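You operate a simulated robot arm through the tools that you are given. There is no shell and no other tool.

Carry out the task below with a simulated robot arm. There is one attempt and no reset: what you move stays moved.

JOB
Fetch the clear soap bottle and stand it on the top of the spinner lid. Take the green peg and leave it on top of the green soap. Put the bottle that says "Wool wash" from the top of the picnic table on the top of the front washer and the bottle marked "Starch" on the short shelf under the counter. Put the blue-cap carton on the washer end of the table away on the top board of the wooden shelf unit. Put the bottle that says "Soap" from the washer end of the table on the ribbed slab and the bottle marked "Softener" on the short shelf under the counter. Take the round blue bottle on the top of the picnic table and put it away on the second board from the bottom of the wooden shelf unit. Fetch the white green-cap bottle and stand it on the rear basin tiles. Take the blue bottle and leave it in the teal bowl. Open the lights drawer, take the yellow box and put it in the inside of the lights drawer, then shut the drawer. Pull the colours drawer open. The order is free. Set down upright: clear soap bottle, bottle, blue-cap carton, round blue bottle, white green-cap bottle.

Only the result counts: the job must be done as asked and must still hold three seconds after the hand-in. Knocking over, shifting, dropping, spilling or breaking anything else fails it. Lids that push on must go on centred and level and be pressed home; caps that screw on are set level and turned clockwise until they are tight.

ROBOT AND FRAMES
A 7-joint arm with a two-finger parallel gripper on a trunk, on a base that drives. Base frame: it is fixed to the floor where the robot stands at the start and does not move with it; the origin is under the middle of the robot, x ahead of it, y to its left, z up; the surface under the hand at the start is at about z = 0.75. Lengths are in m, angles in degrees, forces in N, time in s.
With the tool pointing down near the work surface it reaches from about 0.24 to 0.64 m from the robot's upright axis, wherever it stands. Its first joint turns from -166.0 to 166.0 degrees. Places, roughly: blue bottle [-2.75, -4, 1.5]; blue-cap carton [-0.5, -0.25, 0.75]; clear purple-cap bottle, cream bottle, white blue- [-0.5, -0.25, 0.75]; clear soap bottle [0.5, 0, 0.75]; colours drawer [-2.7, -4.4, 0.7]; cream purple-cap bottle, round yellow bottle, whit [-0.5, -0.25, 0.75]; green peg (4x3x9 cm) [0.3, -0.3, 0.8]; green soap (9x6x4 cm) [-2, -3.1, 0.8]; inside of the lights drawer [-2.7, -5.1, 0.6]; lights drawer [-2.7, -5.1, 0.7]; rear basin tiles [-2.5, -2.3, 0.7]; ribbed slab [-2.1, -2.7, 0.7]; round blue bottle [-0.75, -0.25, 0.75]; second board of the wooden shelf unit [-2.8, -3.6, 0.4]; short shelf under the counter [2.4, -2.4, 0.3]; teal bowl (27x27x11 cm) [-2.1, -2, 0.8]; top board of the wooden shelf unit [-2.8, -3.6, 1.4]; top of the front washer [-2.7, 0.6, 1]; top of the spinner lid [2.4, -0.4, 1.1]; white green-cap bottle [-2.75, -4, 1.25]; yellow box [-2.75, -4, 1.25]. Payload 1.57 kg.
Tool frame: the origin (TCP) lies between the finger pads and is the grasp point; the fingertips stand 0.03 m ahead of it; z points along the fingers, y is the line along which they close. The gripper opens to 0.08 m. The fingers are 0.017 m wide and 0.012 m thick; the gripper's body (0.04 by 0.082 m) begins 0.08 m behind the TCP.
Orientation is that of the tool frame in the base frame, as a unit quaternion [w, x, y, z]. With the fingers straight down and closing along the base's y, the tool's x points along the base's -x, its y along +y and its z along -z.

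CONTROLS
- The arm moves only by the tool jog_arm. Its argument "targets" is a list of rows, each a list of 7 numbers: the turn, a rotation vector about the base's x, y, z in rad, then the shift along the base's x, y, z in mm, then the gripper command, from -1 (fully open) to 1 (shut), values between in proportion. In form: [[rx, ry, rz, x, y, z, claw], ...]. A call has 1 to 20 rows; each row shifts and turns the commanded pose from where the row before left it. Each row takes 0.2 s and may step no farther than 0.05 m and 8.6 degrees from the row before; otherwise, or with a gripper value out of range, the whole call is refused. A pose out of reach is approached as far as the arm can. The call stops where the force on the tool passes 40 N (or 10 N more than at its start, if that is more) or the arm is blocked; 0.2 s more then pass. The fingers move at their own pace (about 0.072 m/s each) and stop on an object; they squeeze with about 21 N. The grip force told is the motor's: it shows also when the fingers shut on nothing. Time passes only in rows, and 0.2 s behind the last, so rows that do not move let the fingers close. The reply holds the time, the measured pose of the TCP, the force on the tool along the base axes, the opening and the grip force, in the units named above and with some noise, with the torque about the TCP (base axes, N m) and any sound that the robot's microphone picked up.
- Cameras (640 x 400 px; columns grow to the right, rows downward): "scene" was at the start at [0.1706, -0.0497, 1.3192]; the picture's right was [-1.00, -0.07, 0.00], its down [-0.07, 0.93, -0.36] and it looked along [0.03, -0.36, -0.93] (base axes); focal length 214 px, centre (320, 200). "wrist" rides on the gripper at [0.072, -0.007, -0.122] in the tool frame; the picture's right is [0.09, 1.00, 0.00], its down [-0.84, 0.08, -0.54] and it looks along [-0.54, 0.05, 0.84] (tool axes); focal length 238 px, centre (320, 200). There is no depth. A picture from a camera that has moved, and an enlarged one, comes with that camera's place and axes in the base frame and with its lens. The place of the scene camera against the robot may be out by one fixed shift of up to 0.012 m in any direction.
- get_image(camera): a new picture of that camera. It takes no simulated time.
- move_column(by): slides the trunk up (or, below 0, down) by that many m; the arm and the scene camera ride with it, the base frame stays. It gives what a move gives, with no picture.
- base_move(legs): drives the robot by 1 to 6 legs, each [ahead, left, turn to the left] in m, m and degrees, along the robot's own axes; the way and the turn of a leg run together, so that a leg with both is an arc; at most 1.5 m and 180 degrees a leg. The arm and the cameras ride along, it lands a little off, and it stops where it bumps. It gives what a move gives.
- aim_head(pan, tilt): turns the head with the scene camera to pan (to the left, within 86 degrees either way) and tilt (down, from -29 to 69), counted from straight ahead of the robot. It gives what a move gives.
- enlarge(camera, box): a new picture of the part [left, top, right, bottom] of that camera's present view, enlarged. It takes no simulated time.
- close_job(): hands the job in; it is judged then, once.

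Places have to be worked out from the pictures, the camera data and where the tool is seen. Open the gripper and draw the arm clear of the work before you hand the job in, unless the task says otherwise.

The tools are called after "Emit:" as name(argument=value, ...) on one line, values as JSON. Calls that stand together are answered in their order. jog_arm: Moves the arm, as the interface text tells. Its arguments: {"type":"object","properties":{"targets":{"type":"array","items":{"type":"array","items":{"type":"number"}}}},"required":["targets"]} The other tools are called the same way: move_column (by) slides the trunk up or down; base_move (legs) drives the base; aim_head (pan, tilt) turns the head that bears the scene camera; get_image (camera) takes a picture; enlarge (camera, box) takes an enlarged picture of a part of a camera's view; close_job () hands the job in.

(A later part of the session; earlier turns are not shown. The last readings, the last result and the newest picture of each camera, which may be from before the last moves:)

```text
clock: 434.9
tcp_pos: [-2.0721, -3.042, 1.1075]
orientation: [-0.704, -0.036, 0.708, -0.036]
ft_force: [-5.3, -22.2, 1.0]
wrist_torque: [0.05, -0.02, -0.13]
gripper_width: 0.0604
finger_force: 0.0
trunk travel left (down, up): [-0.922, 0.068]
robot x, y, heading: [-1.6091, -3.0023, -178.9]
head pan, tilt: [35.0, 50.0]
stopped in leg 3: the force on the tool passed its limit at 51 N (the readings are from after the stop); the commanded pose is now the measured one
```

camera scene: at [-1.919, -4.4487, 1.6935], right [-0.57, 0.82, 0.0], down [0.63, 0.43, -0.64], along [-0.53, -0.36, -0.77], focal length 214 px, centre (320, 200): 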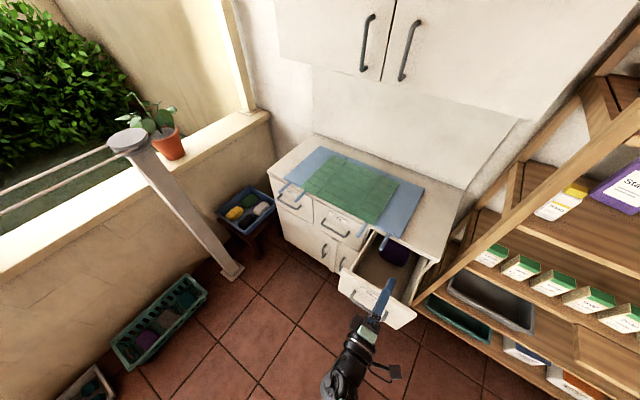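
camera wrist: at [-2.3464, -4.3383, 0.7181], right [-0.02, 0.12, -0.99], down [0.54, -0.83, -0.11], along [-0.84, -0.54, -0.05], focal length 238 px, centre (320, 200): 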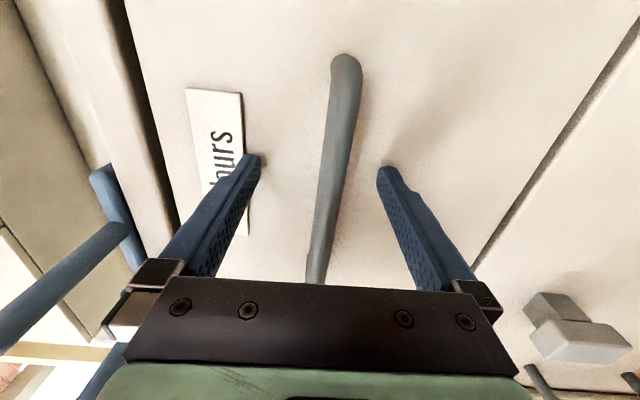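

The hand bumped something near the tub's faucet. I stop and look.

Emit:
get_image(camera="wrist")

Emit:
get_image(camera="scene")

```text
taken
camera wrist: at [-1.9531, -3.0345, 1.1809], right [-0.1, 0.99, 0.09], down [0.54, 0.13, -0.83], along [-0.84, -0.04, -0.54], focal length 238 px, centre (320, 200)
```

wrist: 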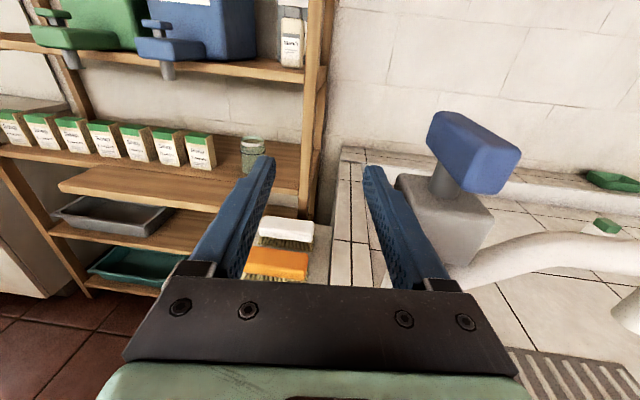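

```text
taken
camera scene: at [-1.8485, -3.04, 1.6934], right [-0.59, 0.81, 0.0], down [0.62, 0.45, -0.64], along [-0.52, -0.38, -0.77], focal length 214 px, centre (320, 200)
```

scene: 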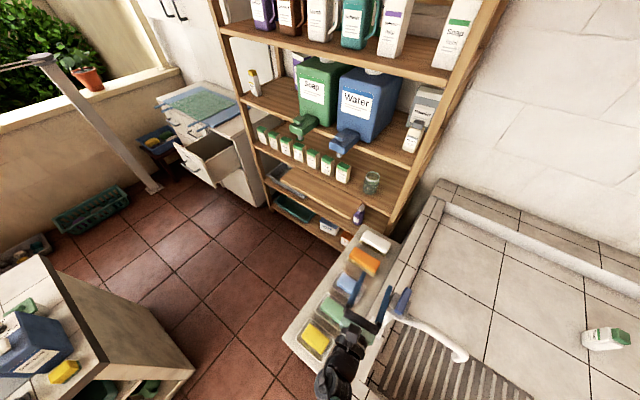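

The right finger touched the faucet head. I back off to the left and lift the hand well above it.

Emit:
base_move(legs=[[0, 0.06, 0]])

Emit:
jog_arm(targets=[[0, 0, 0, 0, 0, 45, -1], [0, 0, 0, 0, 0, 45, -1], [0, 0, 0, 0, 0, 45, -1], [0, 0, 0, 0, 0, 45, -1], [0, 0, 0, 0, 0, 45, -1]])

Emit:
get_image(camera="scene")

Emit:
get_image(camera="wrist")

```text
clock: 435.9
tcp_pos: [-2.0737, -3.0928, 1.1083]
orientation: [-0.705, -0.033, 0.707, -0.029]
ft_force: [-1.1, 0.5, -0.4]
wrist_torque: [0.04, 0.0, -0.03]
gripper_width: 0.0801
finger_force: 0.0
trunk travel left (down, up): [-0.922, 0.068]
robot x, y, heading: [-1.6141, -3.0583, -179.1]
head pan, tilt: [35.0, 50.0]
```

```text
clock: 437.1
tcp_pos: [-2.0757, -3.0946, 1.3422]
orientation: [-0.705, -0.034, 0.708, -0.027]
ft_force: [0.6, -1.5, 0.4]
wrist_torque: [0.03, -0.02, -0.01]
gripper_width: 0.0801
finger_force: 0.1
out of reach, approached as far as the arm can: row 1
trunk travel left (down, up): [-0.922, 0.068]
robot x, y, heading: [-1.614, -3.0609, -178.9]
head pan, tilt: [35.0, 50.0]
```

```text
taken
camera scene: at [-1.846, -3.1029, 1.6935], right [-0.59, 0.81, 0.0], down [0.62, 0.45, -0.64], along [-0.52, -0.38, -0.77], focal length 214 px, centre (320, 200)
```

scene: 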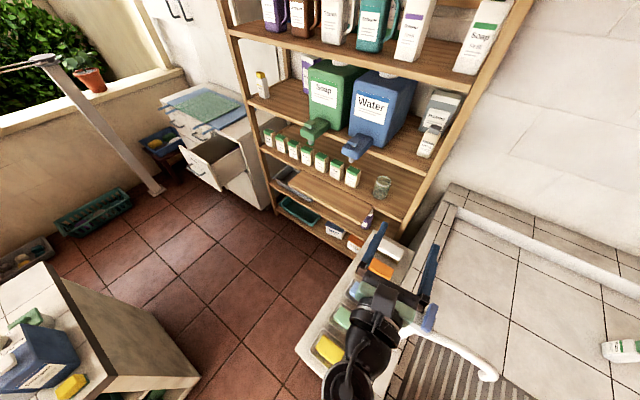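

```text
taken
camera wrist: at [-1.9557, -3.0895, 1.4153], right [-0.09, 0.99, 0.1], down [0.54, 0.13, -0.83], along [-0.84, -0.02, -0.54], focal length 238 px, centre (320, 200)
```

wrist: 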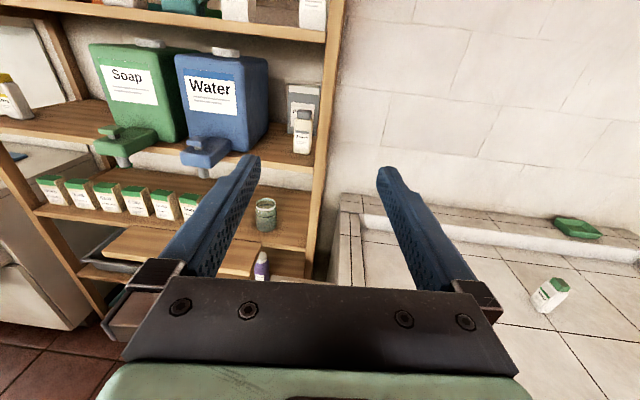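

All fine: the bottle stands and the faucet is unmoved. I continue to the table end with the hand high.

Emit:
base_move(legs=[[0, -1.4, -1], [-0.2, -0.6, 0], [0, 0, 180]])

Emit:
aim_head(pan=20, tilt=40)

Emit:
get_image(camera="scene")

```text
clock: 454.6
tcp_pos: [-0.9436, -1.0297, 1.3418]
orientation: [-0.021, 0.708, 0.027, 0.705]
ft_force: [0.5, -1.0, 0.8]
wrist_torque: [0.03, 0.02, 0.01]
gripper_width: 0.0803
finger_force: 0.0
trunk travel left (down, up): [-0.922, 0.068]
robot x, y, heading: [-1.4069, -1.0503, -0.1]
head pan, tilt: [35.0, 50.0]
```

```text
clock: 455.4
tcp_pos: [-0.9432, -1.0286, 1.3424]
orientation: [-0.021, 0.708, 0.026, 0.706]
ft_force: [-0.4, 0.0, 0.4]
wrist_torque: [-0.03, -0.03, -0.01]
gripper_width: 0.0801
finger_force: 0.0
trunk travel left (down, up): [-0.922, 0.068]
robot x, y, heading: [-1.4082, -1.0534, -0.3]
head pan, tilt: [20.0, 40.0]
```

```text
taken
camera scene: at [-1.1633, -1.0176, 1.7077], right [0.34, -0.94, 0.0], down [-0.61, -0.22, -0.77], along [0.72, 0.26, -0.64], focal length 214 px, centre (320, 200)
```

scene: 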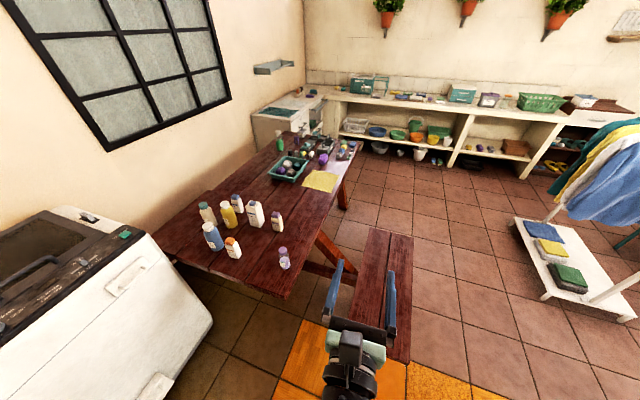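

Emit:
base_move(legs=[[0.12, 0.8, 0]])

Emit:
move_column(by=-0.3)

Emit:
get_image(camera="wrist")

Emit:
aim_head(pan=0, tilt=50)

Emit:
get_image(camera="scene")

```text
clock: 459.8
tcp_pos: [-0.8155, -0.2535, 1.3421]
orientation: [-0.017, 0.708, 0.023, 0.706]
ft_force: [0.5, -0.4, 0.0]
wrist_torque: [0.0, -0.03, -0.01]
gripper_width: 0.0799
finger_force: 0.1
trunk travel left (down, up): [-0.922, 0.068]
robot x, y, heading: [-1.2827, -0.2726, -0.9]
head pan, tilt: [20.0, 40.0]
stopped in leg 1: the robot was blocked; the commanded pose is now the measured one
```

```text
clock: 462.8
tcp_pos: [-0.8158, -0.2537, 1.043]
orientation: [-0.017, 0.708, 0.023, 0.706]
ft_force: [-0.3, 0.8, -0.4]
wrist_torque: [-0.03, 0.0, -0.02]
gripper_width: 0.08
finger_force: 0.1
trunk travel left (down, up): [-0.622, 0.368]
robot x, y, heading: [-1.2841, -0.2736, -0.8]
head pan, tilt: [20.0, 40.0]
```

```text
taken
camera wrist: at [-0.9401, -0.2527, 1.1149], right [0.06, -0.99, 0.1], down [-0.54, -0.11, -0.83], along [0.84, -0.01, -0.54], focal length 238 px, centre (320, 200)
```

wrist: 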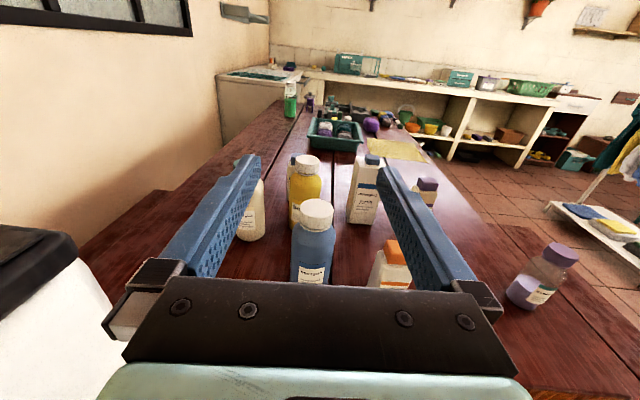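

```text
clock: 463.6
tcp_pos: [-0.8163, -0.2544, 1.0433]
orientation: [-0.018, 0.708, 0.024, 0.706]
ft_force: [1.0, 0.2, 0.4]
wrist_torque: [0.02, 0.0, -0.04]
gripper_width: 0.0799
finger_force: 0.0
trunk travel left (down, up): [-0.622, 0.368]
robot x, y, heading: [-1.2832, -0.2754, -0.8]
head pan, tilt: [0.0, 50.0]
```

```text
taken
camera scene: at [-1.0391, -0.2692, 1.3936], right [-0.01, -1.0, 0.0], down [-0.77, 0.01, -0.64], along [0.64, -0.01, -0.77], focal length 214 px, centre (320, 200)
```

scene: 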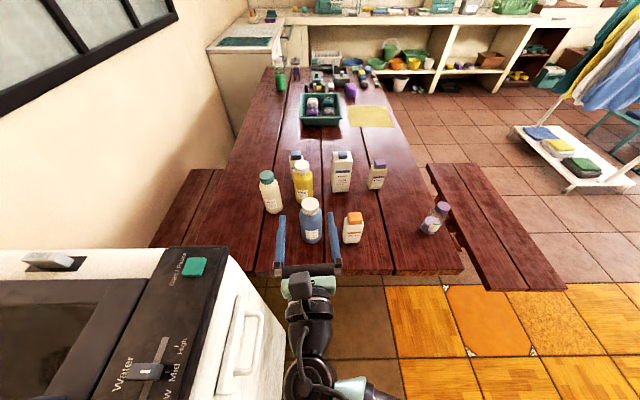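

The blue bottle is at about (-0.666, -0.249). I straighten the yaw and lower to grip height in front of it.

Emit:
jog_arm(targets=[[0, 0, -0.056, 0, 2, -40, -1], [0, 0, 0, 0, 2, -45, -1], [0, 0, 0, 0, 0, -45, -1], [0, 0, 0, 0, 0, -45, -1], [0, 0, 0, 0, 0, -38, -1], [0, 0, 0, 0, 0, 0, -1]])

Emit:
get_image(camera="wrist")

Emit:
enlarge(camera="scene", box=[230, 140, 410, 300])

```text
clock: 465.0
tcp_pos: [-0.8162, -0.2535, 0.8282]
orientation: [0.002, 0.708, 0.002, 0.706]
ft_force: [-1.1, -0.5, 0.9]
wrist_torque: [-0.01, -0.02, 0.05]
gripper_width: 0.0797
finger_force: 0.1
trunk travel left (down, up): [-0.622, 0.368]
robot x, y, heading: [-1.283, -0.2732, -0.6]
head pan, tilt: [0.0, 50.0]
```

```text
taken
camera wrist: at [-0.9403, -0.2455, 0.9007], right [0.0, -1.0, 0.1], down [-0.54, -0.08, -0.83], along [0.84, -0.05, -0.54], focal length 238 px, centre (320, 200)
```

wrist: 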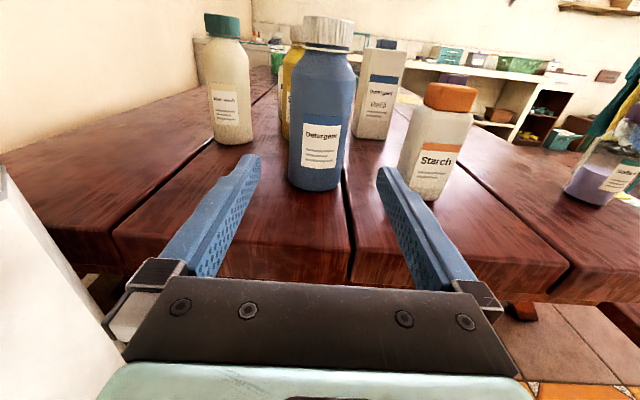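

```text
2.50 times, centred on (320, 220) of scene
camera zoom: at [-1.0392, -0.2695, 1.3936], right [-0.01, -1.0, 0.0], down [-0.77, 0.01, -0.64], along [0.64, -0.01, -0.77], focal length 536 px, centre (320, 150)
```

zoom: 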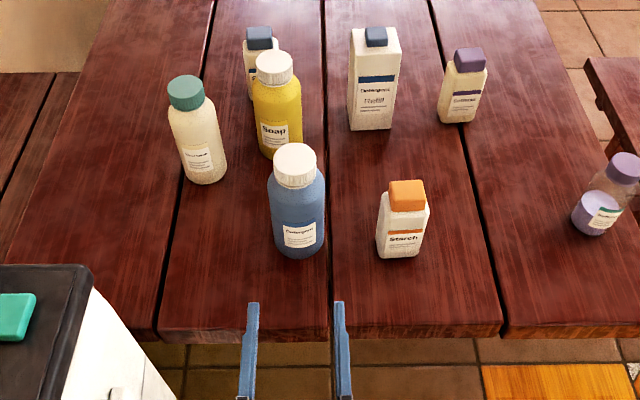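

The bottle is centred between the fingers. I advance 150 mm and close.

Emit:
jog_arm(targets=[[0, 0, 0, 40, 0, 0, -1], [0, 0, 0, 40, 0, 0, -1], [0, 0, 0, 35, 0, 0, -1], [0, 0, 0, 30, 0, 0, -1], [0, 0, 0, 0, 0, 0, -1]])

Emit:
get_image(camera="wrist")

```text
clock: 466.2
tcp_pos: [-0.6714, -0.2506, 0.8291]
orientation: [0.002, 0.708, 0.003, 0.706]
ft_force: [0.1, -0.7, -0.8]
wrist_torque: [-0.05, 0.01, -0.03]
gripper_width: 0.0802
finger_force: 0.0
trunk travel left (down, up): [-0.622, 0.368]
robot x, y, heading: [-1.2813, -0.2717, -1.0]
head pan, tilt: [0.0, 50.0]
```

```text
taken
camera wrist: at [-0.7962, -0.2426, 0.9017], right [0.0, -1.0, 0.1], down [-0.54, -0.08, -0.83], along [0.84, -0.05, -0.54], focal length 238 px, centre (320, 200)
```

wrist: 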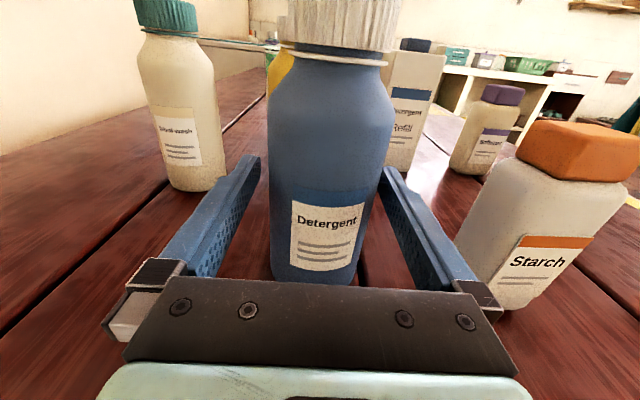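

Emit:
jog_arm(targets=[[0, 0, 0, 6, 0, 0, 1], [0, 0, 0, 0, 0, 0, 1], [0, 0, 0, 0, 0, 0, 1], [0, 0, 0, 0, 0, 0, 1], [0, 0, 0, 0, 0, 15, 1], [0, 0, 0, 0, 0, 25, 1], [0, 0, 0, 0, 0, 40, 1], [0, 0, 0, 0, 0, 0, 1]])

Emit:
get_image(camera="wrist")

```text
clock: 468.0
tcp_pos: [-0.6649, -0.2504, 0.9058]
orientation: [0.002, 0.709, 0.004, 0.706]
ft_force: [-0.2, -0.5, -4.7]
wrist_torque: [0.02, 0.06, -0.01]
gripper_width: 0.0669
finger_force: 20.8
trunk travel left (down, up): [-0.622, 0.368]
robot x, y, heading: [-1.2797, -0.2715, -0.7]
head pan, tilt: [0.0, 50.0]
```

```text
taken
camera wrist: at [-0.7876, -0.2421, 0.9789], right [0.0, -0.99, 0.1], down [-0.55, -0.08, -0.83], along [0.84, -0.05, -0.54], focal length 238 px, centre (320, 200)
```

wrist: 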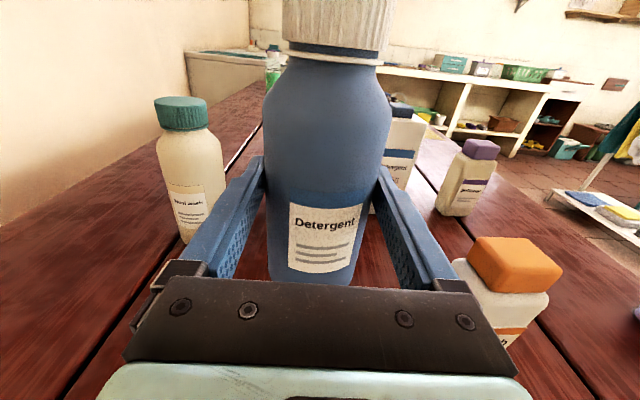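

Secure (67 mm, 4.7 N). I retract and raise for travel, keeping the bottle well above the faucet height.

Emit:
jog_arm(targets=[[0, 0, 0, -30, 0, 35, 1], [0, 0, 0, -35, 0, 35, 1], [0, 0, 0, -35, 0, 30, 1]])

Emit:
move_column(by=0.36)

Emit:
base_move(legs=[[-0.15, -0.8, 0], [0, 0, -179]])

```text
clock: 468.8
tcp_pos: [-0.7697, -0.2478, 1.009]
orientation: [0.003, 0.709, 0.004, 0.705]
ft_force: [-1.1, -0.4, -4.2]
wrist_torque: [0.04, 0.05, -0.01]
gripper_width: 0.0668
finger_force: 21.2
trunk travel left (down, up): [-0.622, 0.368]
robot x, y, heading: [-1.2835, -0.272, -0.6]
head pan, tilt: [0.0, 50.0]
```

```text
clock: 472.3
tcp_pos: [-0.7687, -0.2487, 1.3682]
orientation: [0.002, 0.709, 0.004, 0.706]
ft_force: [-0.2, -0.2, -4.2]
wrist_torque: [-0.03, 0.07, 0.02]
gripper_width: 0.0663
finger_force: 20.9
trunk travel left (down, up): [-0.982, 0.008]
robot x, y, heading: [-1.2838, -0.2755, -0.9]
head pan, tilt: [0.0, 50.0]
```

```text
clock: 484.1
tcp_pos: [-1.9575, -1.1155, 1.3695]
orientation: [-0.706, -0.003, 0.708, 0.002]
ft_force: [1.1, 1.0, -3.9]
wrist_torque: [0.01, -0.05, -0.03]
gripper_width: 0.0667
finger_force: 21.0
trunk travel left (down, up): [-0.982, 0.008]
robot x, y, heading: [-1.4414, -1.0916, 179.4]
head pan, tilt: [0.0, 50.0]
```

Emit:
base_move(legs=[[0.13, 1.0, 0], [0, 1.2, 0.6], [0.14, 0.28, 0]])

Emit:
aim_head(pan=0, tilt=45)

Emit:
get_image(camera="scene")

```text
clock: 496.9
tcp_pos: [-2.2461, -3.662, 1.369]
orientation: [-0.706, -0.013, 0.708, -0.008]
ft_force: [0.0, -0.1, -4.0]
wrist_torque: [0.0, 0.0, 0.0]
gripper_width: 0.0663
finger_force: 21.2
trunk travel left (down, up): [-0.982, 0.008]
robot x, y, heading: [-1.7356, -3.6262, -179.1]
head pan, tilt: [0.0, 50.0]
```

```text
clock: 497.6
tcp_pos: [-2.2467, -3.6625, 1.3678]
orientation: [-0.706, -0.012, 0.708, -0.008]
ft_force: [-0.8, 0.4, -4.2]
wrist_torque: [-0.01, -0.04, -0.01]
gripper_width: 0.0665
finger_force: 21.2
trunk travel left (down, up): [-0.982, 0.008]
robot x, y, heading: [-1.7335, -3.6213, -179.4]
head pan, tilt: [0.0, 45.0]
```

```text
taken
camera scene: at [-1.9886, -3.6214, 1.7603], right [-0.01, 1.0, 0.0], down [0.71, 0.01, -0.71], along [-0.71, -0.01, -0.71], focal length 214 px, centre (320, 200)
```

scene: 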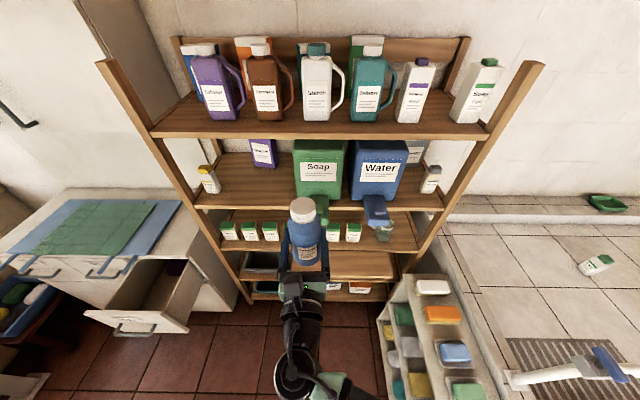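

Emit:
move_column(by=-0.4)

Emit:
move_column(by=-0.25)

Emit:
aim_head(pan=0, tilt=20)

Emit:
get_image(camera="scene")

Emit:
get_image(camera="wrist")

```text
clock: 501.4
tcp_pos: [-2.2467, -3.6621, 0.9686]
orientation: [-0.706, -0.012, 0.708, -0.007]
ft_force: [0.5, 0.8, -4.5]
wrist_torque: [-0.03, -0.04, 0.01]
gripper_width: 0.0665
finger_force: 21.6
trunk travel left (down, up): [-0.582, 0.408]
robot x, y, heading: [-1.7367, -3.6246, -179.0]
head pan, tilt: [0.0, 45.0]
```

```text
clock: 504.0
tcp_pos: [-2.2465, -3.6617, 0.7192]
orientation: [-0.706, -0.013, 0.708, -0.008]
ft_force: [-0.1, 0.1, -4.5]
wrist_torque: [-0.03, -0.05, 0.02]
gripper_width: 0.0669
finger_force: 21.1
trunk travel left (down, up): [-0.332, 0.658]
robot x, y, heading: [-1.7331, -3.6219, -179.2]
head pan, tilt: [0.0, 45.0]
```

```text
clock: 504.9
tcp_pos: [-2.2472, -3.6623, 0.7174]
orientation: [-0.706, -0.013, 0.709, -0.008]
ft_force: [-1.2, -0.1, -4.0]
wrist_torque: [-0.01, -0.06, -0.07]
gripper_width: 0.0664
finger_force: 20.6
trunk travel left (down, up): [-0.332, 0.658]
robot x, y, heading: [-1.731, -3.6207, -179.1]
head pan, tilt: [0.0, 20.0]
```

```text
taken
camera scene: at [-1.9999, -3.621, 1.1489], right [-0.01, 1.0, 0.0], down [0.34, 0.01, -0.94], along [-0.94, -0.01, -0.34], focal length 214 px, centre (320, 200)
```

scene: 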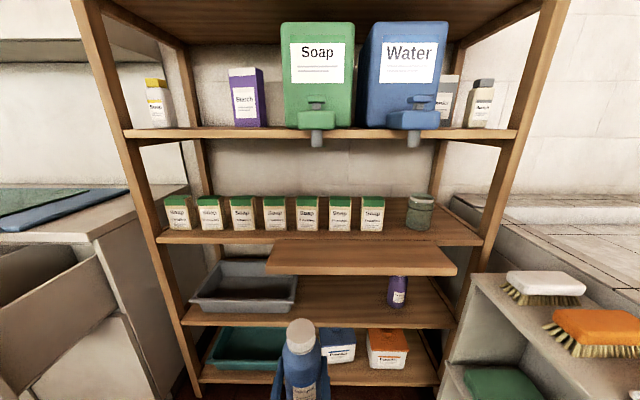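

```text
taken
camera wrist: at [-2.1263, -3.6652, 0.7912], right [-0.03, 0.99, 0.1], down [0.54, 0.1, -0.83], along [-0.84, 0.03, -0.54], focal length 238 px, centre (320, 200)
```

wrist: 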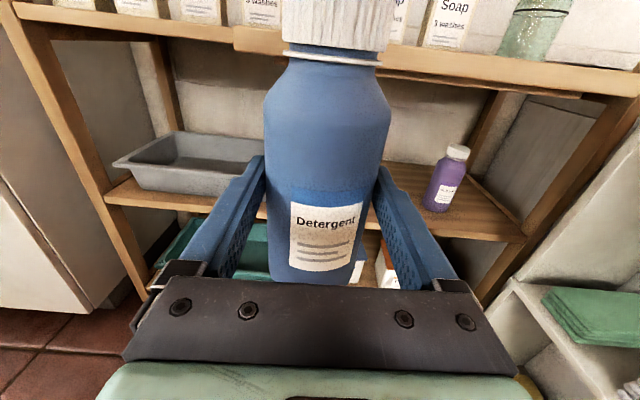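

Second board from the bottom comes out at z ≈ 0.40–0.43, with free space between the tray and the purple bottle around y = -3.53. I lower to z ≈ 0.54 and drive in under the pull-out plank.

Emit:
jog_arm(targets=[[0, 0, 0, 0, 0, -40, 1], [0, 0, 0, 0, 0, -40, 1], [0, 0, 0, 0, 0, -20, 1]])

Emit:
move_column(by=-0.08)

Emit:
base_move(legs=[[0, -0.13, -0.9]])

Emit:
get_image(camera="wrist")

Emit:
get_image(camera="scene")

```text
clock: 505.7
tcp_pos: [-2.2425, -3.6616, 0.6193]
orientation: [-0.705, -0.013, 0.709, -0.007]
ft_force: [-0.8, -0.4, -4.7]
wrist_torque: [0.01, -0.07, 0.01]
gripper_width: 0.0659
finger_force: 21.3
trunk travel left (down, up): [-0.332, 0.658]
robot x, y, heading: [-1.7356, -3.6213, -179.0]
head pan, tilt: [0.0, 20.0]
```

```text
clock: 506.9
tcp_pos: [-2.2437, -3.6626, 0.5407]
orientation: [-0.706, -0.013, 0.708, -0.007]
ft_force: [0.3, 0.6, -4.2]
wrist_torque: [-0.03, -0.05, 0.02]
gripper_width: 0.0664
finger_force: 21.0
trunk travel left (down, up): [-0.252, 0.738]
robot x, y, heading: [-1.7331, -3.6228, -179.0]
head pan, tilt: [0.0, 20.0]
```

```text
clock: 508.1
tcp_pos: [-2.2439, -3.5275, 0.5396]
orientation: [-0.706, -0.007, 0.709, -0.002]
ft_force: [-0.1, 0.1, -4.8]
wrist_torque: [0.0, -0.05, 0.0]
gripper_width: 0.0661
finger_force: 21.2
trunk travel left (down, up): [-0.252, 0.738]
robot x, y, heading: [-1.7355, -3.4936, 180.0]
head pan, tilt: [0.0, 20.0]
```

```text
taken
camera wrist: at [-2.1247, -3.5325, 0.6125], right [-0.01, 0.99, 0.1], down [0.54, 0.09, -0.83], along [-0.84, 0.04, -0.54], focal length 238 px, centre (320, 200)
```

wrist: 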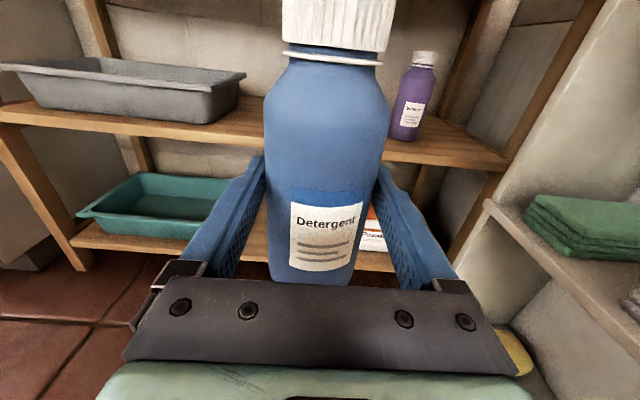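

```text
taken
camera scene: at [-2.0008, -3.4901, 1.069], right [0.0, 1.0, 0.0], down [0.34, 0.0, -0.94], along [-0.94, 0.0, -0.34], focal length 214 px, centre (320, 200)
```

scene: 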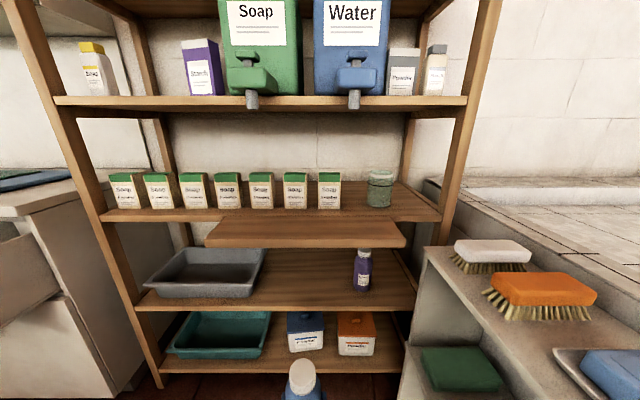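

Board 2 refined: front edge x ≈ -2.604, z ≈ 0.44. I raise slightly and drive in, then extend to x ≈ -2.70.

Emit:
jog_arm(targets=[[0, 0, 0, 0, 0, 15, 1], [0, 0, 0, 0, 0, 0, 1]])

Emit:
base_move(legs=[[0.24, 0, 0]])

Emit:
get_image(camera="wrist")

Emit:
get_image(camera="scene")

```text
clock: 508.7
tcp_pos: [-2.2432, -3.5254, 0.5554]
orientation: [-0.705, -0.007, 0.709, -0.002]
ft_force: [-0.5, -0.3, -4.4]
wrist_torque: [0.0, -0.07, 0.0]
gripper_width: 0.0662
finger_force: 21.7
trunk travel left (down, up): [-0.252, 0.738]
robot x, y, heading: [-1.7336, -3.4947, 180.1]
head pan, tilt: [0.0, 20.0]
```

```text
clock: 510.5
tcp_pos: [-2.4875, -3.5266, 0.5549]
orientation: [-0.705, -0.008, 0.709, -0.001]
ft_force: [-0.6, 0.4, -4.8]
wrist_torque: [-0.01, -0.06, 0.03]
gripper_width: 0.0661
finger_force: 21.0
trunk travel left (down, up): [-0.252, 0.738]
robot x, y, heading: [-1.979, -3.498, 180.3]
head pan, tilt: [0.0, 20.0]
```

```text
taken
camera wrist: at [-2.3688, -3.5312, 0.6274], right [-0.01, 0.99, 0.1], down [0.54, 0.09, -0.83], along [-0.84, 0.04, -0.54], focal length 238 px, centre (320, 200)
```

wrist: 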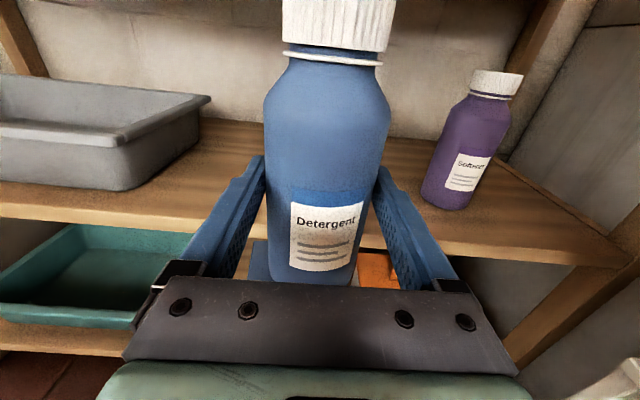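

```text
taken
camera scene: at [-2.2458, -3.4901, 1.069], right [0.0, 1.0, 0.0], down [0.34, 0.0, -0.94], along [-0.94, 0.0, -0.34], focal length 214 px, centre (320, 200)
```

scene: 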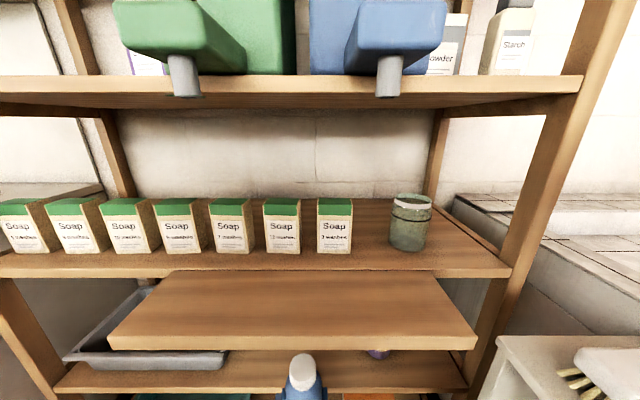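

Emit:
jog_arm(targets=[[0, 0, 0, -45, 0, 0, 1], [0, 0, 0, -45, 0, 0, 1], [0, 0, 0, -45, 0, 0, 1], [0, 0, 0, -45, 0, 0, 1], [0, 0, 0, -20, 0, 0, 1], [0, 0, 0, 0, 0, 0, 1]])

Emit:
get_image(camera="wrist")

```text
clock: 511.9
tcp_pos: [-2.688, -3.5298, 0.5571]
orientation: [-0.705, -0.008, 0.709, -0.002]
ft_force: [-0.1, -0.9, -5.1]
wrist_torque: [-0.02, -0.08, -0.02]
gripper_width: 0.0662
finger_force: 21.1
trunk travel left (down, up): [-0.252, 0.738]
robot x, y, heading: [-1.9781, -3.4964, 179.9]
head pan, tilt: [0.0, 20.0]
```

```text
taken
camera wrist: at [-2.5673, -3.5349, 0.6303], right [-0.01, 0.99, 0.1], down [0.55, 0.09, -0.83], along [-0.84, 0.04, -0.54], focal length 238 px, centre (320, 200)
```

wrist: 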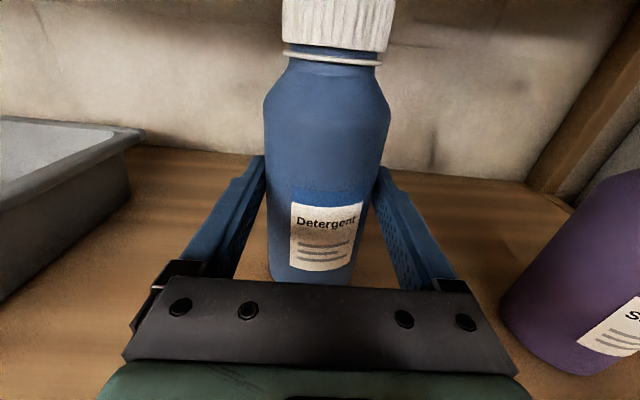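

Emit:
jog_arm(targets=[[0, 0, 0, 0, 0, -12, 1], [0, 0, 0, 0, 0, -10, 1], [0, 0, 0, 0, 0, -6, 1], [0, 0, 0, 0, 0, -5, 1], [0, 0, 0, 0, 0, 0, 1]])

```text
clock: 513.1
tcp_pos: [-2.6894, -3.5265, 0.5267]
orientation: [0.708, 0.008, -0.707, 0.003]
ft_force: [-2.5, -2.5, 14.0]
wrist_torque: [-0.35, 0.27, -0.15]
gripper_width: 0.0663
finger_force: 21.2
trunk travel left (down, up): [-0.252, 0.738]
robot x, y, heading: [-1.9775, -3.4967, -180.1]
head pan, tilt: [0.0, 20.0]
```

Contact. I ease off, open, and withdraw straight back.

Emit:
jog_arm(targets=[[0, 0, 0, 0, 0, 2, 1], [0, 0, 0, 0, 0, 0, 0], [0, 0, 0, 0, 0, 0, -1], [0, 0, 0, 0, 0, 0, -1], [0, 0, 0, 0, 0, 0, -1]])

Emit:
get_image(camera="wrist")

Emit:
base_move(legs=[[-0.25, 0, 0]])

Emit:
get_image(camera="wrist")

```text
clock: 514.3
tcp_pos: [-2.6872, -3.5268, 0.5239]
orientation: [-0.705, -0.008, 0.709, -0.003]
ft_force: [0.8, 1.0, 0.5]
wrist_torque: [0.02, 0.03, -0.04]
gripper_width: 0.0798
finger_force: 0.1
trunk travel left (down, up): [-0.252, 0.738]
robot x, y, heading: [-1.9819, -3.4983, 179.9]
head pan, tilt: [0.0, 20.0]
```

```text
taken
camera wrist: at [-2.5681, -3.5314, 0.5973], right [-0.01, 0.99, 0.1], down [0.54, 0.09, -0.83], along [-0.84, 0.04, -0.54], focal length 238 px, centre (320, 200)
```

wrist: 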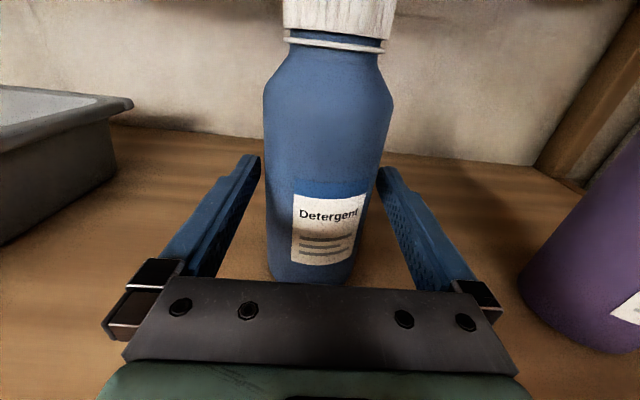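

```text
clock: 516.1
tcp_pos: [-2.4409, -3.5287, 0.5253]
orientation: [-0.705, -0.009, 0.709, -0.004]
ft_force: [-0.4, 0.3, 0.4]
wrist_torque: [-0.01, -0.02, 0.0]
gripper_width: 0.08
finger_force: 0.1
trunk travel left (down, up): [-0.252, 0.738]
robot x, y, heading: [-1.7329, -3.4961, -179.7]
head pan, tilt: [0.0, 20.0]
```

```text
taken
camera wrist: at [-2.3202, -3.5333, 0.5974], right [-0.02, 0.99, 0.1], down [0.54, 0.09, -0.83], along [-0.84, 0.04, -0.54], focal length 238 px, centre (320, 200)
```

wrist: 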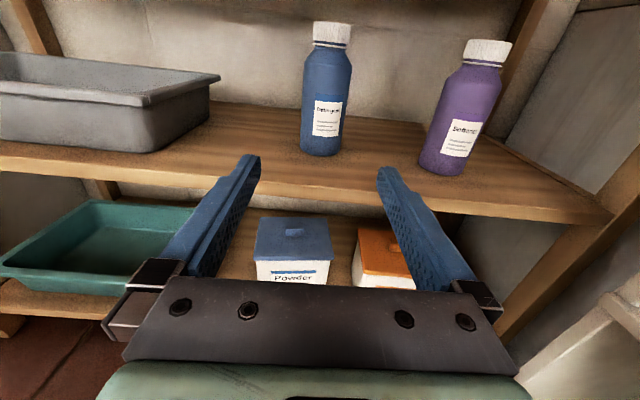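

The blue bottle stands on the second board. Next I fetch the "Soap" bottle: retract, raise high, and travel back to the table end.

Emit:
jog_arm(targets=[[0, 0, 0, 45, 0, 15, -1], [0, 0, 0, 45, 0, 15, -1], [0, 0, 0, 45, 0, 15, -1], [0, 0, 0, 45, 0, 15, -1], [0, 0, 0, 20, 0, 40, -1], [0, 0, 0, 0, 0, 45, -1], [0, 0, 0, 0, 0, 45, -1]])

Emit:
move_column(by=0.4)

Emit:
move_column(by=0.2)

Emit:
base_move(legs=[[-0.14, -0.3, 0], [0, -1.2, 0], [-0.14, -1.0, 0], [0, 0, 180], [0.15, 0.72, 0]])

```text
clock: 517.9
tcp_pos: [-2.2291, -3.5541, 0.6995]
orientation: [-0.686, 0.048, 0.724, -0.054]
ft_force: [-0.2, 0.7, 0.7]
wrist_torque: [0.03, -0.01, 0.0]
gripper_width: 0.0799
finger_force: 0.0
trunk travel left (down, up): [-0.252, 0.738]
robot x, y, heading: [-1.7276, -3.5013, -179.8]
head pan, tilt: [0.0, 20.0]
stopped in row 7: the arm was blocked; the commanded pose is now the measured one
```

```text
clock: 521.7
tcp_pos: [-2.2299, -3.5508, 1.0989]
orientation: [-0.687, 0.046, 0.723, -0.052]
ft_force: [0.4, 0.1, -0.9]
wrist_torque: [0.01, 0.0, 0.02]
gripper_width: 0.08
finger_force: 0.0
trunk travel left (down, up): [-0.652, 0.338]
robot x, y, heading: [-1.728, -3.4984, -180.1]
head pan, tilt: [0.0, 20.0]
```

```text
clock: 523.9
tcp_pos: [-2.2299, -3.5509, 1.2991]
orientation: [-0.687, 0.045, 0.723, -0.053]
ft_force: [0.0, 0.7, -0.6]
wrist_torque: [0.04, -0.02, 0.0]
gripper_width: 0.0796
finger_force: 0.0
trunk travel left (down, up): [-0.852, 0.138]
robot x, y, heading: [-1.7326, -3.5023, -180.0]
head pan, tilt: [0.0, 20.0]
```

```text
clock: 547.5
tcp_pos: [-0.8441, -0.2192, 1.2989]
orientation: [-0.051, 0.723, -0.047, 0.687]
ft_force: [-0.9, -0.1, 0.8]
wrist_torque: [0.0, -0.02, 0.01]
gripper_width: 0.0799
finger_force: 0.0
trunk travel left (down, up): [-0.852, 0.138]
robot x, y, heading: [-1.3439, -0.2722, 0.1]
head pan, tilt: [0.0, 20.0]
stopped in leg 5: the robot was blocked; the commanded pose is now the measured one
```

Some arm part was briefly blocked during that retract; I'll check the soap stand when I'm back there. Now I level the roll, pitch 20° down and look at the Soap bottle.

Emit:
jog_arm(targets=[[-0.139, 0, 0, 0, 0, 0, -1], [0, 0.1, 0, 0, 0, 0, -1], [0, 0.1, 0, 0, 0, 0, -1], [0, 0.1, 0, 0, 0, 0, -1], [0, 0, 0, 0, 0, 0, -1]])

Emit:
move_column(by=-0.22)

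Emit:
get_image(camera="wrist")

Emit:
aim_head(pan=0, tilt=45)

Emit:
get_image(camera="scene")

```text
clock: 548.7
tcp_pos: [-0.8434, -0.2214, 1.2988]
orientation: [0.0, 0.82, 0.0, 0.573]
ft_force: [0.1, -0.2, -1.0]
wrist_torque: [-0.02, 0.01, 0.0]
gripper_width: 0.08
finger_force: 0.0
trunk travel left (down, up): [-0.852, 0.138]
robot x, y, heading: [-1.3454, -0.2683, 0.2]
head pan, tilt: [0.0, 20.0]
```

```text
clock: 551.0
tcp_pos: [-0.8438, -0.2209, 1.0789]
orientation: [-0.001, 0.82, 0.0, 0.573]
ft_force: [0.7, 0.0, 0.2]
wrist_torque: [-0.01, 0.0, -0.05]
gripper_width: 0.0798
finger_force: 0.1
trunk travel left (down, up): [-0.632, 0.358]
robot x, y, heading: [-1.3439, -0.2702, -0.2]
head pan, tilt: [0.0, 20.0]
```

```text
taken
camera wrist: at [-0.9353, -0.2141, 1.189], right [0.03, -1.0, 0.09], down [-0.8, -0.08, -0.6], along [0.6, -0.05, -0.8], focal length 238 px, centre (320, 200)
```

wrist: 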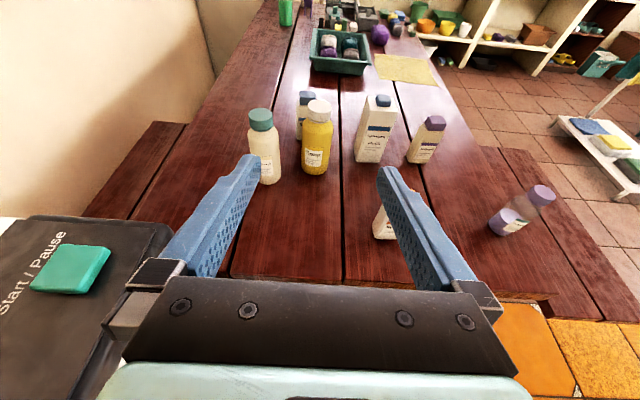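

```text
clock: 551.9
tcp_pos: [-0.8441, -0.2199, 1.0796]
orientation: [-0.001, 0.82, 0.0, 0.573]
ft_force: [-0.6, 0.1, 0.0]
wrist_torque: [-0.01, -0.01, 0.02]
gripper_width: 0.0799
finger_force: 0.0
trunk travel left (down, up): [-0.632, 0.358]
robot x, y, heading: [-1.3424, -0.2702, 0.2]
head pan, tilt: [0.0, 45.0]
```

```text
taken
camera scene: at [-1.096, -0.2659, 1.4105], right [0.0, -1.0, 0.0], down [-0.71, 0.0, -0.71], along [0.71, 0.0, -0.71], focal length 214 px, centre (320, 200)
```

scene: 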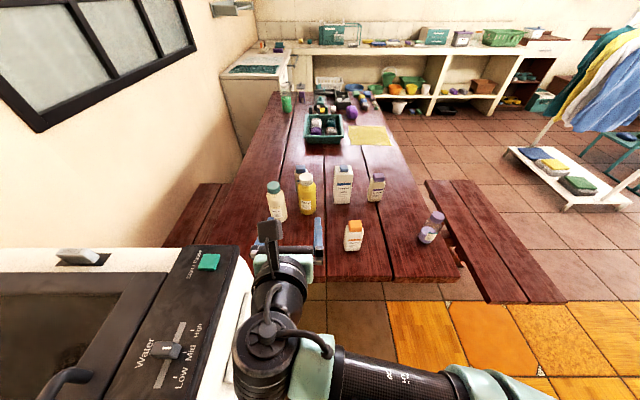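

The Soap bottle is at (-0.507, -0.220). I drive 0.18 m forward with the hand still above the bottles.

Emit:
base_move(legs=[[0.18, -0.02, 0]])

Emit:
get_image(camera="wrist")

```text
clock: 553.4
tcp_pos: [-0.6673, -0.2399, 1.0799]
orientation: [-0.001, 0.82, 0.001, 0.573]
ft_force: [0.9, -0.7, 0.2]
wrist_torque: [-0.01, 0.0, 0.01]
gripper_width: 0.0799
finger_force: 0.1
trunk travel left (down, up): [-0.632, 0.358]
robot x, y, heading: [-1.1686, -0.2916, 0.1]
head pan, tilt: [0.0, 45.0]
```

```text
taken
camera wrist: at [-0.7586, -0.2337, 1.1888], right [0.03, -1.0, 0.09], down [-0.8, -0.08, -0.6], along [0.6, -0.05, -0.8], focal length 238 px, centre (320, 200)
```

wrist: 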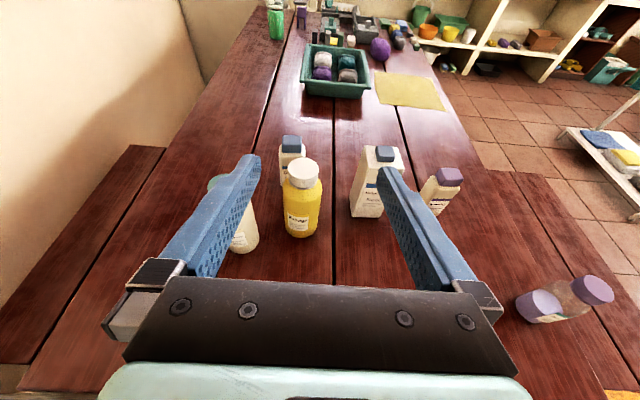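

Emit:
jog_arm(targets=[[0, 0, 0, 0, 20, -30, -1], [0, 0, 0, 0, 0, -45, -1], [0, 0, 0, 5, 0, -45, -1], [0, 0, 0, 5, 0, -45, -1], [0, 0, 0, 10, 0, -30, -1], [0, 0, 0, 30, 0, -10, -1], [0, 0, 0, 30, 0, -10, -1], [0, 0, 0, 0, 0, 0, -1]])

Emit:
get_image(camera="wrist")

```text
clock: 555.2
tcp_pos: [-0.5868, -0.2193, 0.8628]
orientation: [-0.001, 0.82, 0.001, 0.573]
ft_force: [0.0, 0.6, 0.1]
wrist_torque: [-0.01, 0.01, 0.03]
gripper_width: 0.0803
finger_force: 0.1
trunk travel left (down, up): [-0.632, 0.358]
robot x, y, heading: [-1.1663, -0.2921, 0.2]
head pan, tilt: [0.0, 45.0]
```

```text
taken
camera wrist: at [-0.6786, -0.214, 0.9739], right [0.03, -1.0, 0.09], down [-0.8, -0.08, -0.6], along [0.6, -0.05, -0.8], focal length 238 px, centre (320, 200)
```

wrist: 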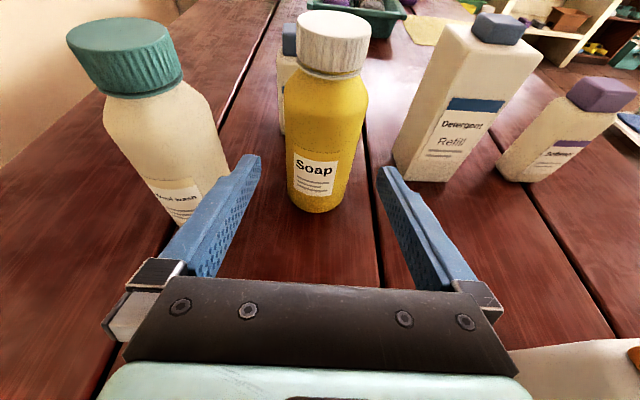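

Emit:
jog_arm(targets=[[0, 0, 0, 27, -1.5, -4, -1], [0, 0, 0, 27, -1.5, -4, -1], [0, 0, 0, 24, 0, -4, -1], [0, 0, 0, 0, 0, 0, -1]])

Emit:
get_image(camera="wrist")

```text
clock: 556.2
tcp_pos: [-0.509, -0.2241, 0.8543]
orientation: [-0.001, 0.819, 0.0, 0.573]
ft_force: [0.2, 0.0, 0.3]
wrist_torque: [0.0, -0.02, -0.03]
gripper_width: 0.0798
finger_force: 0.1
trunk travel left (down, up): [-0.632, 0.358]
robot x, y, heading: [-1.1695, -0.2944, -0.2]
head pan, tilt: [0.0, 45.0]
```

```text
taken
camera wrist: at [-0.6006, -0.218, 0.963], right [0.03, -1.0, 0.09], down [-0.8, -0.08, -0.6], along [0.6, -0.05, -0.8], focal length 238 px, centre (320, 200)
```

wrist: 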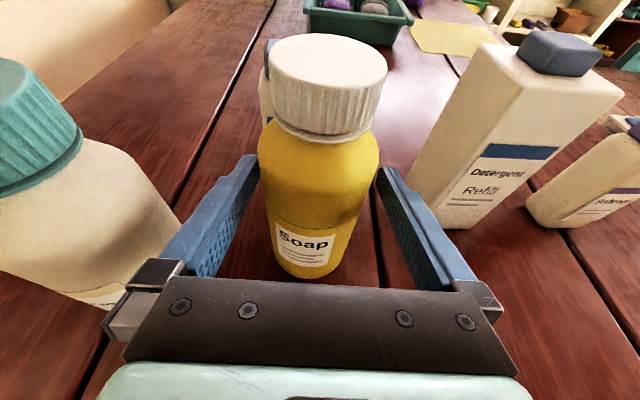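

Emit:
jog_arm(targets=[[0, 0, 0, 0, 0, 0, 0], [0, 0, 0, 0, 0, 0, 1], [0, 0, 0, 0, 0, 0, 1], [0, 0, 0, 0, 0, 0, 1], [0, 0, 0, 0, 0, 15, 1], [0, 0, 0, 0, 0, 30, 1], [0, 0, 0, 0, 0, 45, 1], [0, 0, 0, 0, 0, 45, 1], [0, 0, 0, 0, 0, 0, 1]])

Emit:
get_image(camera="wrist")

```text
clock: 558.2
tcp_pos: [-0.5098, -0.2199, 0.9852]
orientation: [-0.001, 0.82, 0.001, 0.573]
ft_force: [0.2, -0.3, -4.8]
wrist_torque: [-0.03, 0.09, -0.01]
gripper_width: 0.0662
finger_force: 21.6
trunk travel left (down, up): [-0.632, 0.358]
robot x, y, heading: [-1.1667, -0.2905, 0.1]
head pan, tilt: [0.0, 45.0]
```

```text
taken
camera wrist: at [-0.6007, -0.214, 1.0956], right [0.03, -1.0, 0.09], down [-0.8, -0.08, -0.6], along [0.6, -0.05, -0.8], focal length 238 px, centre (320, 200)
```

wrist: 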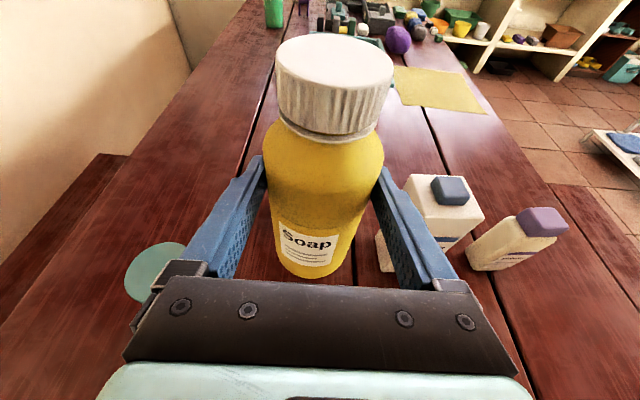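

Emit:
move_column(by=0.34)

Emit:
jog_arm(targets=[[0, 0, 0, -45, 0, 0, 1], [0, 0, 0, -45, 0, 0, 1], [0, 0, 0, -45, 0, 0, 1]])

Emit:
base_move(legs=[[-0.25, -0.75, 0], [0, 0, -180], [0.14, 1.4, 0], [0, 0.25, 0]])

Emit:
aim_head(pan=20, tilt=50)

Emit:
get_image(camera="scene")

```text
clock: 561.5
tcp_pos: [-0.5087, -0.2208, 1.3245]
orientation: [-0.001, 0.82, 0.001, 0.572]
ft_force: [0.3, 0.8, -4.0]
wrist_torque: [0.02, 0.1, 0.01]
gripper_width: 0.0663
finger_force: 21.0
trunk travel left (down, up): [-0.972, 0.018]
robot x, y, heading: [-1.1644, -0.2926, -0.1]
head pan, tilt: [0.0, 45.0]
```

```text
clock: 562.4
tcp_pos: [-0.6455, -0.2236, 1.3259]
orientation: [-0.001, 0.82, 0.0, 0.573]
ft_force: [-0.4, -0.5, -4.6]
wrist_torque: [0.04, 0.04, -0.02]
gripper_width: 0.0663
finger_force: 21.0
trunk travel left (down, up): [-0.972, 0.018]
robot x, y, heading: [-1.1675, -0.2943, 0.1]
head pan, tilt: [0.0, 45.0]
```

```text
clock: 581.9
tcp_pos: [-2.0675, -2.745, 1.3253]
orientation: [-0.573, 0.001, 0.82, 0.0]
ft_force: [0.7, -0.6, -4.1]
wrist_torque: [-0.01, -0.07, 0.0]
gripper_width: 0.0664
finger_force: 20.7
trunk travel left (down, up): [-0.972, 0.018]
robot x, y, heading: [-1.5503, -2.676, 179.6]
head pan, tilt: [0.0, 45.0]
```

```text
clock: 582.7
tcp_pos: [-2.0682, -2.7475, 1.3249]
orientation: [-0.572, 0.001, 0.82, 0.0]
ft_force: [1.1, -0.1, -4.2]
wrist_torque: [0.01, -0.05, -0.03]
gripper_width: 0.0663
finger_force: 21.0
trunk travel left (down, up): [-0.972, 0.018]
robot x, y, heading: [-1.5466, -2.6766, 179.8]
head pan, tilt: [20.0, 50.0]
```

```text
taken
camera scene: at [-1.7916, -2.6991, 1.7434], right [-0.34, 0.94, 0.0], down [0.72, 0.26, -0.64], along [-0.6, -0.22, -0.77], focal length 214 px, centre (320, 200)
```

scene: 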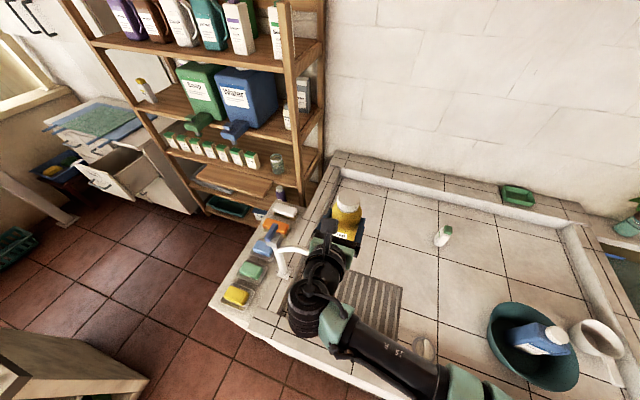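

The soaps, faucet and bottle are in place. The slab spans x -2.21…-1.94, y -2.87…-2.455. I move over its middle-right part and lower.

Emit:
jog_arm(targets=[[0, 0, 0, -15, 40, 0, 1], [0, 0, 0, -10, 40, 0, 1], [0, 0, 0, -5, 35, 0, 1]])

Emit:
move_column(by=-0.36)

Emit:
get_image(camera="wrist")

Emit:
get_image(camera="scene")

```text
clock: 583.5
tcp_pos: [-2.0978, -2.631, 1.3262]
orientation: [-0.573, 0.001, 0.82, 0.0]
ft_force: [0.3, 0.0, -4.2]
wrist_torque: [-0.02, -0.08, 0.0]
gripper_width: 0.0662
finger_force: 21.4
trunk travel left (down, up): [-0.972, 0.018]
robot x, y, heading: [-1.5447, -2.6777, 180.0]
head pan, tilt: [20.0, 50.0]
```

```text
clock: 587.0
tcp_pos: [-2.098, -2.6326, 0.9673]
orientation: [-0.573, 0.001, 0.82, 0.0]
ft_force: [0.1, 0.1, -4.4]
wrist_torque: [0.01, -0.06, 0.01]
gripper_width: 0.0663
finger_force: 20.7
trunk travel left (down, up): [-0.612, 0.378]
robot x, y, heading: [-1.5453, -2.6795, 179.5]
head pan, tilt: [20.0, 50.0]
```

```text
taken
camera wrist: at [-2.009, -2.6374, 1.0761], right [-0.03, 1.0, 0.09], down [0.8, 0.07, -0.6], along [-0.6, 0.05, -0.8], focal length 238 px, centre (320, 200)
```

wrist: 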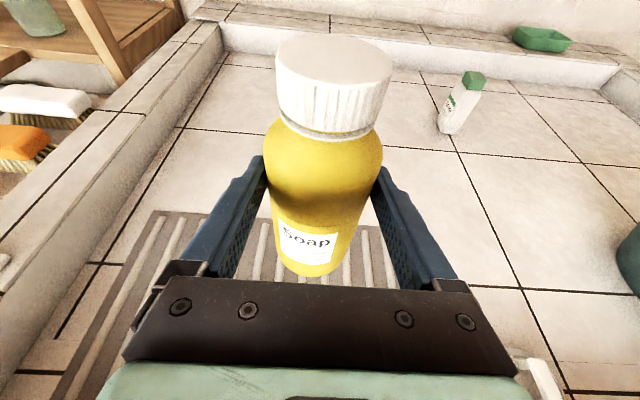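

```text
taken
camera scene: at [-1.7914, -2.6987, 1.3835], right [-0.34, 0.94, 0.0], down [0.72, 0.26, -0.64], along [-0.6, -0.22, -0.77], focal length 214 px, centre (320, 200)
```

scene: 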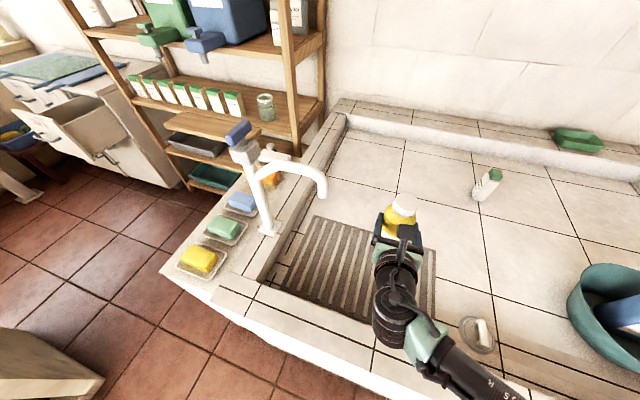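

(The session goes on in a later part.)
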